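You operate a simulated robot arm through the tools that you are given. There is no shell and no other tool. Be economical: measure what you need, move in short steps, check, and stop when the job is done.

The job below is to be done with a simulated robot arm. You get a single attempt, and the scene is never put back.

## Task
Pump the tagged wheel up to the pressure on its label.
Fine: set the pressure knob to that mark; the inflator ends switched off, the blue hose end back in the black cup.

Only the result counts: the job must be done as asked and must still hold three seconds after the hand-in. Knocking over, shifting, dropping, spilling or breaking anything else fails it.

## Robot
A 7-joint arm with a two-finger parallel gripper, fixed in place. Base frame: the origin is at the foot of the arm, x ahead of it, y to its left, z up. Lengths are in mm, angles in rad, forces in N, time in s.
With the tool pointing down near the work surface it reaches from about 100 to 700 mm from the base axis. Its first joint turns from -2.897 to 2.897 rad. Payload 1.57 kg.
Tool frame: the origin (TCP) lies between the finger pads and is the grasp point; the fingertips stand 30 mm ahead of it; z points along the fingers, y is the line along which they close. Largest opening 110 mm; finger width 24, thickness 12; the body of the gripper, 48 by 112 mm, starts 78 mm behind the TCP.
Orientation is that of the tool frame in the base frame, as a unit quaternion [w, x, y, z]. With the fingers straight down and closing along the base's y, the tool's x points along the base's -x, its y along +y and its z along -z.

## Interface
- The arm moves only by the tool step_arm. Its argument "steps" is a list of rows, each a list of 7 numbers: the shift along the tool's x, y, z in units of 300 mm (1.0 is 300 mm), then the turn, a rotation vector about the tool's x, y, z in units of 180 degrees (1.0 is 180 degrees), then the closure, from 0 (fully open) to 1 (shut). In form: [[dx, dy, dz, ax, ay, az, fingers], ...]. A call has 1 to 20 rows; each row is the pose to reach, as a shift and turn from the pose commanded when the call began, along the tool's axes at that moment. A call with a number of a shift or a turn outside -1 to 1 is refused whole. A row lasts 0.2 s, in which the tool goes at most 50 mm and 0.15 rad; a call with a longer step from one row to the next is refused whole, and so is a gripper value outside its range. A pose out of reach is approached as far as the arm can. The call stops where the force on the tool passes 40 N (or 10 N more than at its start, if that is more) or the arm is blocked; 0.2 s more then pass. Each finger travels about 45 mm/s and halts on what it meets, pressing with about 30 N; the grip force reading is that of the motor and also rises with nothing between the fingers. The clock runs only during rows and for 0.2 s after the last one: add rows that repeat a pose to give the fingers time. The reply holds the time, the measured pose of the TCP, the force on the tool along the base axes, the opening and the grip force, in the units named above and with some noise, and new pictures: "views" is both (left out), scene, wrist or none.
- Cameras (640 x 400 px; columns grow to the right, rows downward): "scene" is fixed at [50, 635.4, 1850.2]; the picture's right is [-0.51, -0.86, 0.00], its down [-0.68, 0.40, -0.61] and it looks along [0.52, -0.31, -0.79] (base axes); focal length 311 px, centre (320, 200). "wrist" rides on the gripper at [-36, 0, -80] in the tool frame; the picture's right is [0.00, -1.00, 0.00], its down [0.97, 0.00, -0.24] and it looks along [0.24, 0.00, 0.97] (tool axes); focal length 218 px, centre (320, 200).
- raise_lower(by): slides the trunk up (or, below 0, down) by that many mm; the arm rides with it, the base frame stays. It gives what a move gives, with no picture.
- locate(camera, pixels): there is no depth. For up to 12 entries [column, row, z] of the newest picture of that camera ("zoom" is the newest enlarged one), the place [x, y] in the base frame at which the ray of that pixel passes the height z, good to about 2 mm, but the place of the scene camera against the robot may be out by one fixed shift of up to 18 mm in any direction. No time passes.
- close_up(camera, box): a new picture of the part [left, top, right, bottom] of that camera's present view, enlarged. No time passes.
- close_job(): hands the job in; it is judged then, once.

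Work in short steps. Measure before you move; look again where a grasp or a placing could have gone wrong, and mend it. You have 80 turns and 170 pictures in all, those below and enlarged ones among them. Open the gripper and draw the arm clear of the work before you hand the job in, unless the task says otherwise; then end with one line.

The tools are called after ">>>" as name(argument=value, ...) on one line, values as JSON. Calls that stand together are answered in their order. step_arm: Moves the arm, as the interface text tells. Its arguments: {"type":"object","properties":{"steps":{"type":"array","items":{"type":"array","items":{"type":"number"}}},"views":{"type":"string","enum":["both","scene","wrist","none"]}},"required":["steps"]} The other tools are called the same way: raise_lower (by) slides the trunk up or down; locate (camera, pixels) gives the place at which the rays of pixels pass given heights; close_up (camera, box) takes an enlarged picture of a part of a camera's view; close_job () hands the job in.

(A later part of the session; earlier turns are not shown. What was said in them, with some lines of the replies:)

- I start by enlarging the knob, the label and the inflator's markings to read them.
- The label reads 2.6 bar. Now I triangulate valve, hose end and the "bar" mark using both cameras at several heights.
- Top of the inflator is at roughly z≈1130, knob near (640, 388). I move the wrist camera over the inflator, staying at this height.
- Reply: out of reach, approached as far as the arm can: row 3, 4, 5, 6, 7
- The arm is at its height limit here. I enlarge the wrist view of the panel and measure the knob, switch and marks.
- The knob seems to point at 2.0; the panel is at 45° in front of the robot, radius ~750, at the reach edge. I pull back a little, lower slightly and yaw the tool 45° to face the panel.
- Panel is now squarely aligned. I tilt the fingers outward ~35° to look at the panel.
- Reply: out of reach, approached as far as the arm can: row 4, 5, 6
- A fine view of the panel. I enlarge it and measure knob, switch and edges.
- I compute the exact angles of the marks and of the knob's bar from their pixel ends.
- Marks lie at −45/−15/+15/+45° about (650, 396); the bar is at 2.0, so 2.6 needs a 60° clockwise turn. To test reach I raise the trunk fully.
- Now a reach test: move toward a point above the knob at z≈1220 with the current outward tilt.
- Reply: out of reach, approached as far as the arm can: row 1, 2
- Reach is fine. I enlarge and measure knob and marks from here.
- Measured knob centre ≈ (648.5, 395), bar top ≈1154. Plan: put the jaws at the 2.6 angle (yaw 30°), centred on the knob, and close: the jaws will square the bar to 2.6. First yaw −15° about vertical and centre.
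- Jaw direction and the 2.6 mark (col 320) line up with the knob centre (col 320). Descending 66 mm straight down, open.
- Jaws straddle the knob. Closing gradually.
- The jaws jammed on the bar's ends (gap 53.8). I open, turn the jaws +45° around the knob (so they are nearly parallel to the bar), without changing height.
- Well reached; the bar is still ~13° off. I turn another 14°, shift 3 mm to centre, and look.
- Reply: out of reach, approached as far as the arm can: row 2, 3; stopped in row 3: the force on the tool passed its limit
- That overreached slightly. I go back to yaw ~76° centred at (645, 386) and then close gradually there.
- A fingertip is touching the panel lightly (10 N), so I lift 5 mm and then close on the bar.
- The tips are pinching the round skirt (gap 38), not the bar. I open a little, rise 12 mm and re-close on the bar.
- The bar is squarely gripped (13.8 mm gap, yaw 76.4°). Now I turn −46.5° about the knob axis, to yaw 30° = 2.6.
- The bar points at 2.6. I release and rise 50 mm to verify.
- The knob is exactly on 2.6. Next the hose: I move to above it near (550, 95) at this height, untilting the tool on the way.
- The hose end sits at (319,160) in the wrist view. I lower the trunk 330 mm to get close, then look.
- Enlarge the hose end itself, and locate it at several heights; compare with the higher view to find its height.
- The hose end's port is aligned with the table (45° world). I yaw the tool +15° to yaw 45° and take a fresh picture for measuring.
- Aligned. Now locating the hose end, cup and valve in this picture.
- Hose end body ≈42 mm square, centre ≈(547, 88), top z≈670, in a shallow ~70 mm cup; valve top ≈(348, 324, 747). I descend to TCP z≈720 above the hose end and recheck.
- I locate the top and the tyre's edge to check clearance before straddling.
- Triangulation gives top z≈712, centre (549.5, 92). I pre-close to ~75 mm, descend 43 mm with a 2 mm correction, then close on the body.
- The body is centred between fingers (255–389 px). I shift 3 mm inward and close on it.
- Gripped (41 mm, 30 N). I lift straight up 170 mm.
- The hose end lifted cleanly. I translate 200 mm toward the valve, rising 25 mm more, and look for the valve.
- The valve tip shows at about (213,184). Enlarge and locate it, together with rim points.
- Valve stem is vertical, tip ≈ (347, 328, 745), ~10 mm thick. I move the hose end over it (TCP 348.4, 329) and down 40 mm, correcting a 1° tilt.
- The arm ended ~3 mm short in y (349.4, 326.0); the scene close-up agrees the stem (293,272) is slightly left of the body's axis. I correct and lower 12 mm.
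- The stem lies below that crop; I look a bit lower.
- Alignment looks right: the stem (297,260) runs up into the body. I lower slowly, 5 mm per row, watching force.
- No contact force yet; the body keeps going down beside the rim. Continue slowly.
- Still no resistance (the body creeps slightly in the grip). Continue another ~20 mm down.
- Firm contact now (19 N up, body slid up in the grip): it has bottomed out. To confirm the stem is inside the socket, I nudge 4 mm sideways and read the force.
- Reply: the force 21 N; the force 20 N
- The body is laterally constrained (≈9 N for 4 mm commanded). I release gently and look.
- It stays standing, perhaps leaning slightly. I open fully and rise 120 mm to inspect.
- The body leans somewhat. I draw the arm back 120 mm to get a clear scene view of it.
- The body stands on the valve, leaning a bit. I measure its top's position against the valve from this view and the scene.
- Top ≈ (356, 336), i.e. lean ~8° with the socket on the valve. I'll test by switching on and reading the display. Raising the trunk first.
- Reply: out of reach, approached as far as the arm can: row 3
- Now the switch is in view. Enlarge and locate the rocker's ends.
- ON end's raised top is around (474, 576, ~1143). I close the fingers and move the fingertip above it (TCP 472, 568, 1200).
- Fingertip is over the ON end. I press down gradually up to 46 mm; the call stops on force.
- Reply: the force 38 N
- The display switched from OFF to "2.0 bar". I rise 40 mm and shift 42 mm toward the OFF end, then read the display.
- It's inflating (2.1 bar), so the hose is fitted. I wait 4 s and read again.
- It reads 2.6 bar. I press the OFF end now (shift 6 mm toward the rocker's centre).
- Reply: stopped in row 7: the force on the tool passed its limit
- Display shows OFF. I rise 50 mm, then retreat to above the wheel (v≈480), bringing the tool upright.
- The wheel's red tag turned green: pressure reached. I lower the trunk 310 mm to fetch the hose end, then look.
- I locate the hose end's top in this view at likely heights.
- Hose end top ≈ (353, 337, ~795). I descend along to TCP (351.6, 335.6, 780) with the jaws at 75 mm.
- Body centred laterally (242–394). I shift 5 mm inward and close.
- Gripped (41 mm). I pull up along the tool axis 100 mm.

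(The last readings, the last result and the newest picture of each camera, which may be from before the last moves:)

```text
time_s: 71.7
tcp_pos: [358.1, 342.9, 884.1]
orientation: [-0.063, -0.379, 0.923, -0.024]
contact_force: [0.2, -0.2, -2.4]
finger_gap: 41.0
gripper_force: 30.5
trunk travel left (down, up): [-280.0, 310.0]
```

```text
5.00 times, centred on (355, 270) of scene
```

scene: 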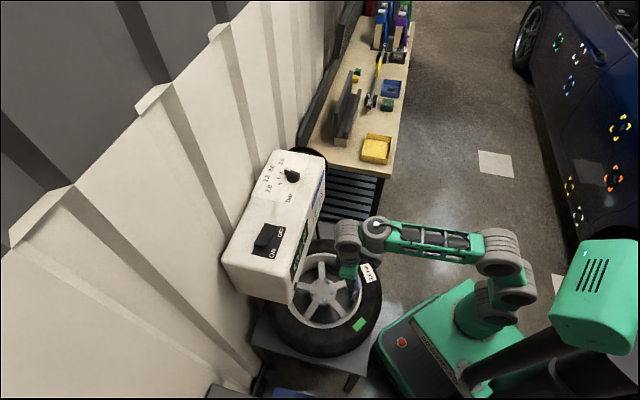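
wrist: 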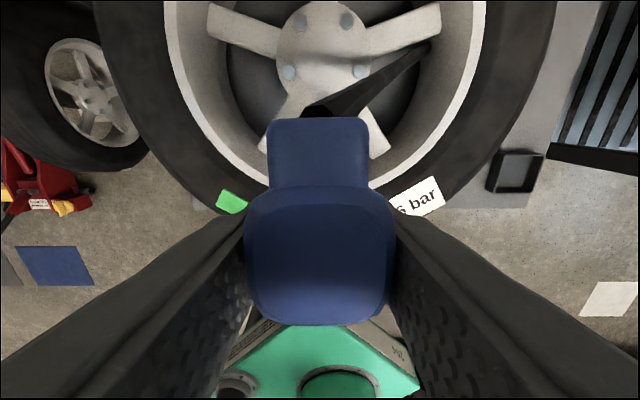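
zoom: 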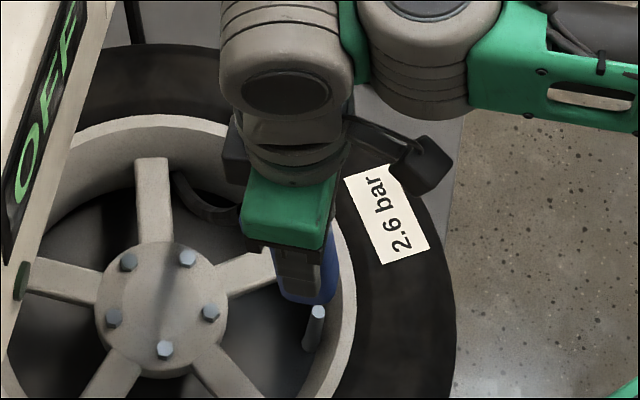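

Free of the valve. I carry it toward the cup (first 200 mm), bringing the tool upright again.

>>> step_arm(steps=[[0.024, -0.133, -0.004, 0, -0.01, 0, 1], [0.048, -0.267, -0.008, 0, -0.02, 0, 1], [0.072, -0.4, -0.012, 0, -0.03, 0, 1], [0.096, -0.533, -0.015, 0, -0.04, 0, 1], [0.12, -0.667, -0.017, 0, -0.0435, 0, 1], [0.12, -0.667, -0.017, 0, -0.0435, 0, 1]])

>>> close_up(camera="wrist", box=[220, 90, 480, 350])

```text
time_s: 73.1
tcp_pos: [472.9, 176.6, 893.8]
orientation: [0.001, -0.38, 0.925, 0.003]
contact_force: [0.5, 0.6, -2.2]
finger_gap: 41.1
gripper_force: 30.0
trunk travel left (down, up): [-280.0, 310.0]
```

scene: 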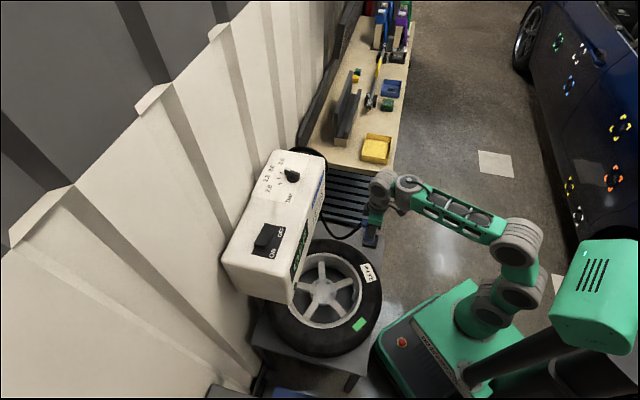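
wrist: 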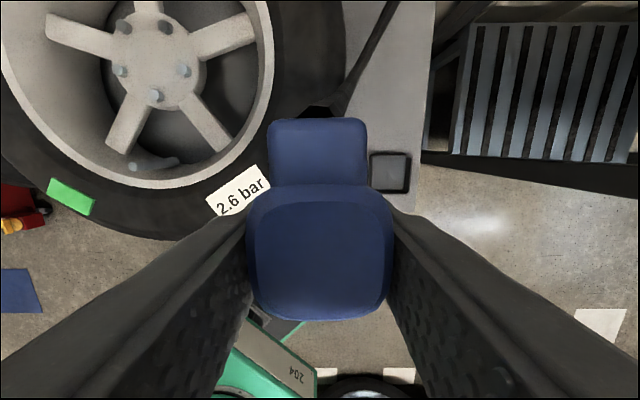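

```text
1.54 times, centred on (350, 220) of wrist
```

zoom: 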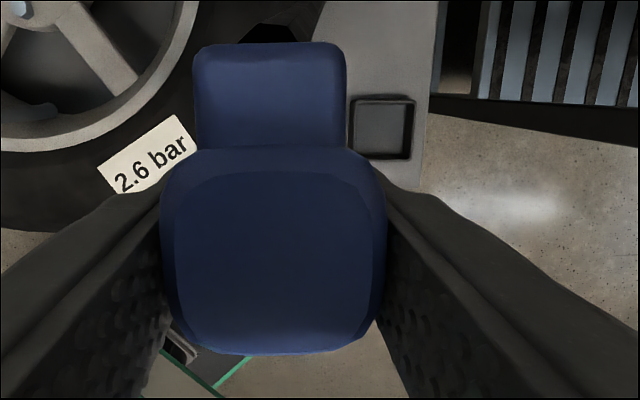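

The cup is visible at about (390,172); I locate its centre at rim and floor heights.

>>> locate(camera="wrist", pixels=[[390, 172, 622], [390, 172, 610], [371, 153, 622], [410, 153, 622], [406, 192, 622], [375, 191, 622], [388, 171, 604]])

>>> close_up(camera="scene", box=[345, 190, 405, 250])

```text
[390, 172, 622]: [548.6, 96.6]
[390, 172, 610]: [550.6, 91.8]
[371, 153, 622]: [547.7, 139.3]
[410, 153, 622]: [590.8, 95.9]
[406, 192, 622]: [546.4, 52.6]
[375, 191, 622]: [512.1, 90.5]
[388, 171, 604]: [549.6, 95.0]
```

```text
6.67 times, centred on (375, 220) of scene
```

zoom: 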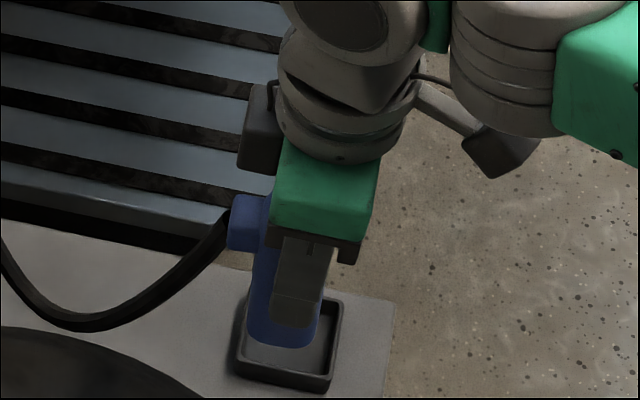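

Cup centre ≈ (549, 94). The body sits ~7 mm outward of the TCP now, so TCP should go to ≈(543, 87). I move over and down to z≈725 to check.

>>> step_arm(steps=[[0.015, -0.125, 0, 0, 0, 0, 1], [0.03, -0.25, 0, 0, 0, 0, 1], [0.046, -0.376, 0, 0, 0, 0, 1], [0.046, -0.376, 0.14, 0, 0, 0, 1], [0.046, -0.376, 0.28, 0, 0, 0, 1], [0.046, -0.376, 0.42, 0, 0, 0, 1], [0.046, -0.376, 0.56, 0, 0, 0, 1], [0.046, -0.376, 0.56, 0, 0, 0, 1]])

>>> close_up(camera="scene", box=[345, 205, 405, 260])

```text
time_s: 74.9
tcp_pos: [547.6, 85.1, 724.3]
orientation: [0.0, -0.381, 0.925, 0.003]
contact_force: [0.8, 0.3, -1.2]
finger_gap: 41.3
gripper_force: 29.6
trunk travel left (down, up): [-280.0, 310.0]
```

scene: 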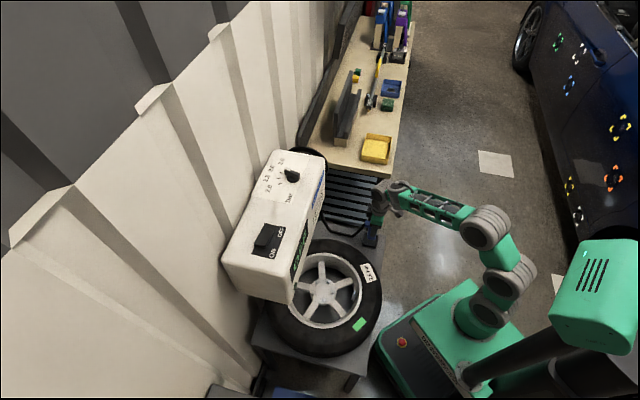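
wrist: 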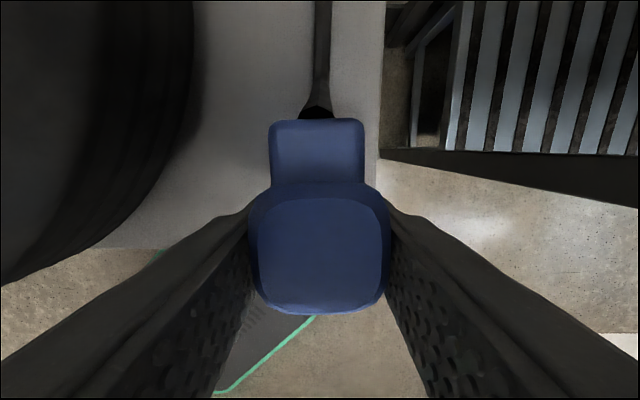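

```text
7.27 times, centred on (375, 232) of scene
```

zoom: 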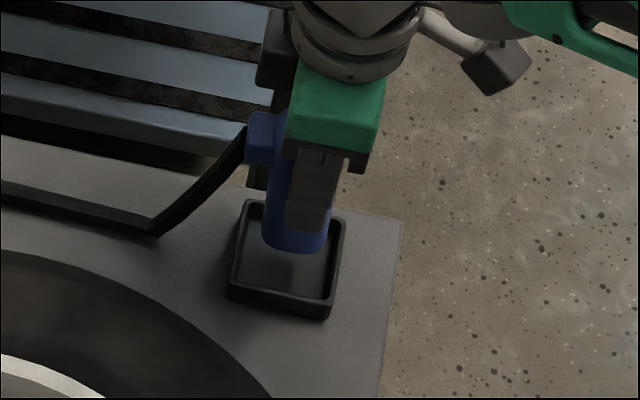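

TCP ended ~4 mm too far along +u; I correct that and lower slowly into the cup, watching force.

>>> step_arm(steps=[[0, 0.013, 0, 0, 0, 0, 1], [0, 0.013, 0.02, 0, 0, 0, 1], [0, 0.013, 0.06, 0, 0, 0, 1], [0, 0.013, 0.09, 0, 0, 0, 1], [0, 0.013, 0.11, 0, 0, 0, 1], [0, 0.013, 0.125, 0, 0, 0, 1], [0, 0.013, 0.137, 0, 0, 0, 1], [0, 0.013, 0.137, 0, 0, 0, 1]])

>>> close_up(camera="scene", box=[345, 205, 405, 260])

```text
time_s: 76.7
tcp_pos: [541.0, 88.5, 683.0]
orientation: [0.0, -0.381, 0.925, 0.002]
contact_force: [-0.2, 0.0, -1.5]
finger_gap: 41.2
gripper_force: 30.3
trunk travel left (down, up): [-280.0, 310.0]
```

scene: 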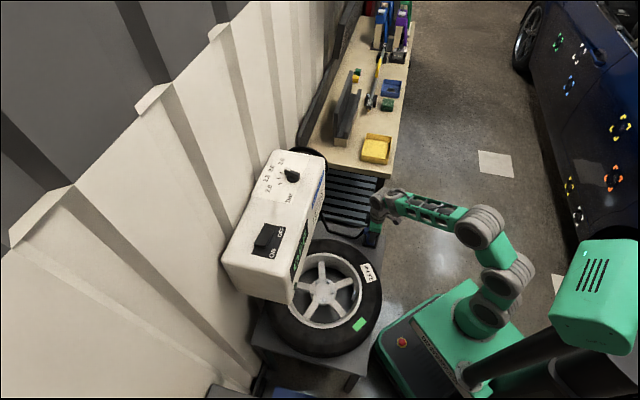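
wrist: 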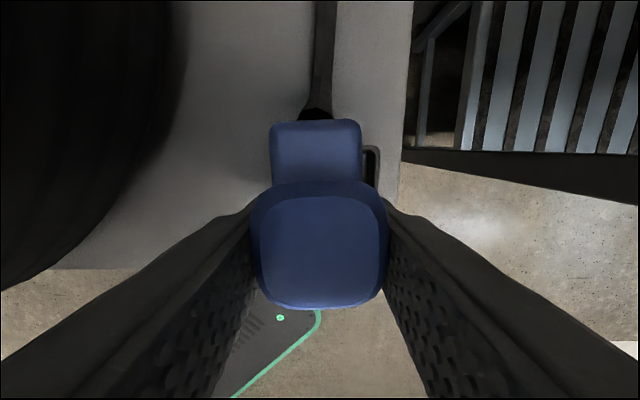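

```text
7.27 times, centred on (375, 232) of scene
```

zoom: 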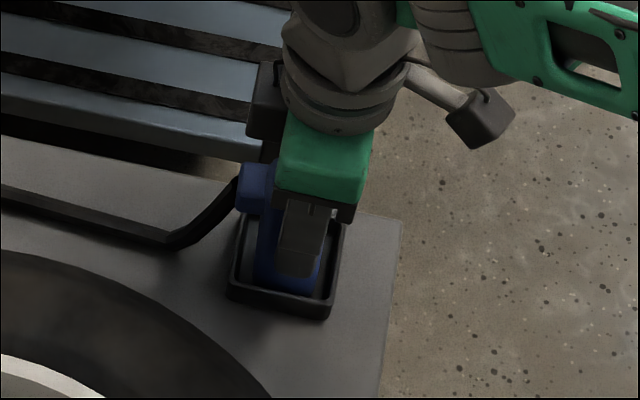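

Inside the cup, centred. Lower the last few mm until contact.

>>> step_arm(steps=[[0, 0, 0.01, 0, 0, 0, 1], [0, 0, 0.02, 0, 0, 0, 1], [0, 0, 0.03, 0, 0, 0, 1], [0, 0, 0.03, 0, 0, 0, 1]], views="none")

```text
time_s: 77.7
tcp_pos: [543.1, 89.6, 677.4]
orientation: [0.003, -0.38, 0.925, 0.002]
contact_force: [4.9, -3.3, 16.6]
finger_gap: 40.8
gripper_force: 30.2
trunk travel left (down, up): [-280.0, 310.0]
```

Seated on the cup floor (17 N). I release slowly and look.

>>> step_arm(steps=[[0, 0, -0.005, 0, 0, 0, 0.58], [0, 0, -0.005, 0, 0, 0, 0.5], [0, 0, -0.005, 0, 0, 0, 0.4], [0, 0, -0.005, 0, 0, 0, 0.3], [0, 0, -0.005, 0, 0, 0, 0.3]])

>>> close_up(camera="scene", box=[345, 205, 405, 260])

```text
time_s: 78.9
tcp_pos: [540.9, 89.2, 677.4]
orientation: [0.0, -0.381, 0.924, 0.002]
contact_force: [0.8, -0.1, -0.6]
finger_gap: 76.8
gripper_force: 0.0
trunk travel left (down, up): [-280.0, 310.0]
```

scene: 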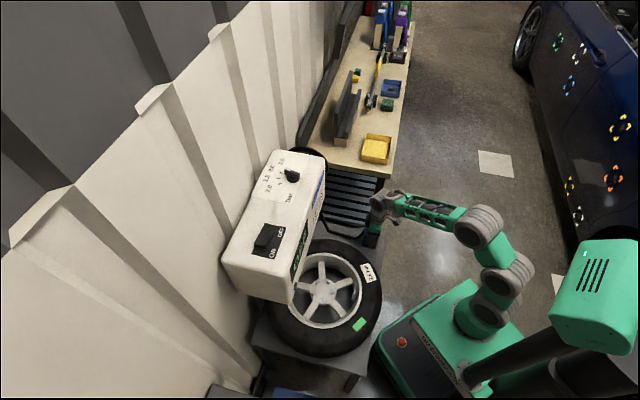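
wrist: 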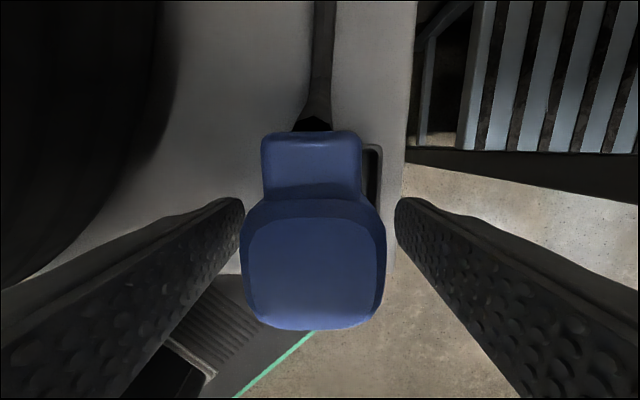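

```text
7.27 times, centred on (375, 232) of scene
```

zoom: 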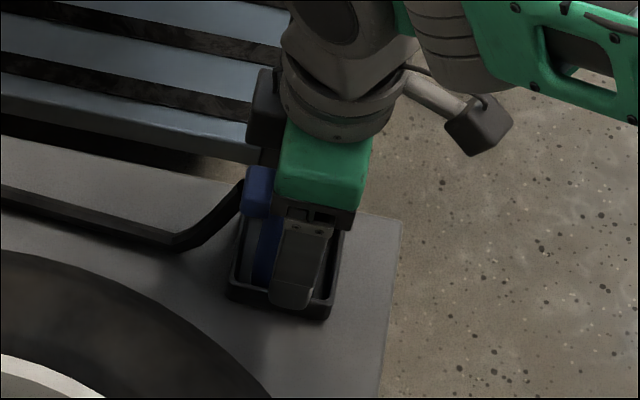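

The hose end stands in the cup. I open slightly more and rise straight up 200 mm, then pull back.

>>> step_arm(steps=[[0, 0, 0, 0, 0, 0, 0.1], [0, 0, -0.08, 0, 0, 0, 0.1], [0, 0, -0.2, 0, 0, 0, 0], [0, 0, -0.35, 0, 0, 0, 0], [0, 0, -0.5, 0, 0, 0, 0], [0, 0, -0.65, 0, 0, 0, 0], [0.12, 0, -0.7, 0, 0, 0, 0], [0.26, 0, -0.7, 0, 0, 0, 0], [0.4, 0, -0.7, 0, 0, 0, 0], [0.4, 0, -0.7, 0, 0, 0, 0]])

>>> close_up(camera="scene", box=[345, 205, 405, 260])

>>> close_up(camera="scene", box=[220, 140, 400, 360])

```text
time_s: 81.1
tcp_pos: [455.1, 4.0, 887.5]
orientation: [0.0, -0.381, 0.925, 0.001]
contact_force: [0.2, 0.3, -0.1]
finger_gap: 110.1
gripper_force: 0.1
trunk travel left (down, up): [-280.0, 310.0]
```

scene: 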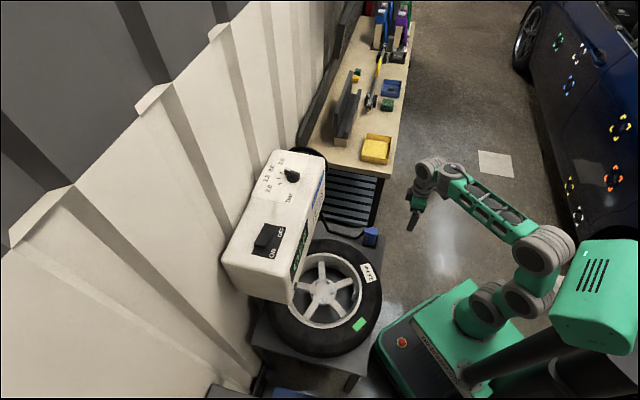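
wrist: 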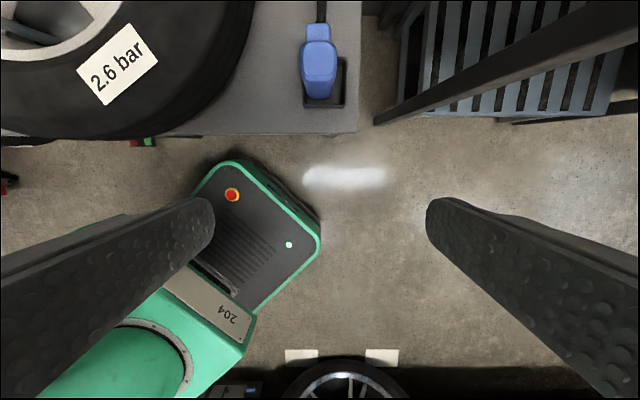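

```text
7.27 times, centred on (375, 232) of scene
```

zoom: 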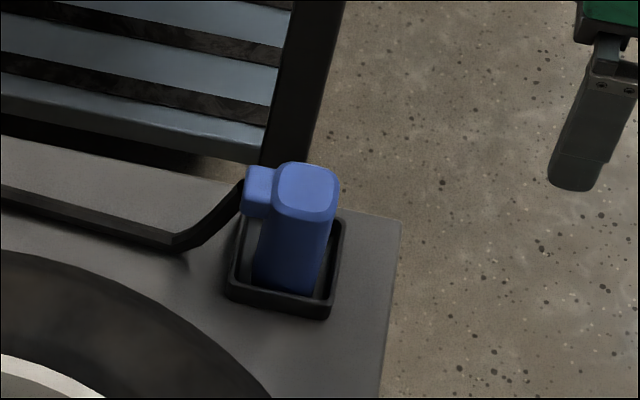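

```text
1.82 times, centred on (310, 250) of scene
```

zoom: 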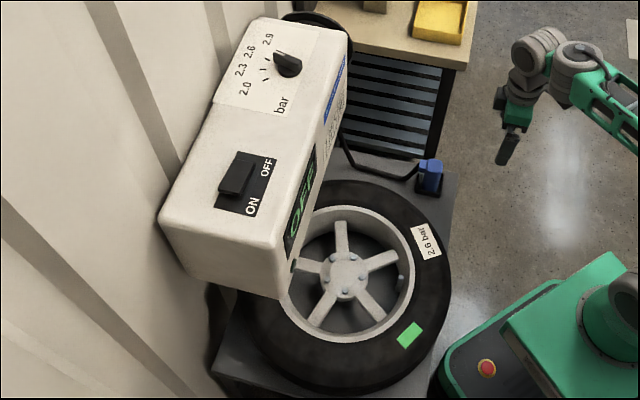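

All goals are visible: the tag is green, the display reads OFF, the knob is at 2.6, and the hose end stands upright in the cup. The arm is clear and open, so I hand in.

>>> close_job()

```text
The job is handed in.
```

The tagged wheel is pumped to 2.6 bar: the display read 2.6 and its tag turned green. The knob is on the 2.6 mark, the inflator is off, the blue hose end is back in the black cup, and the arm is open and clear.
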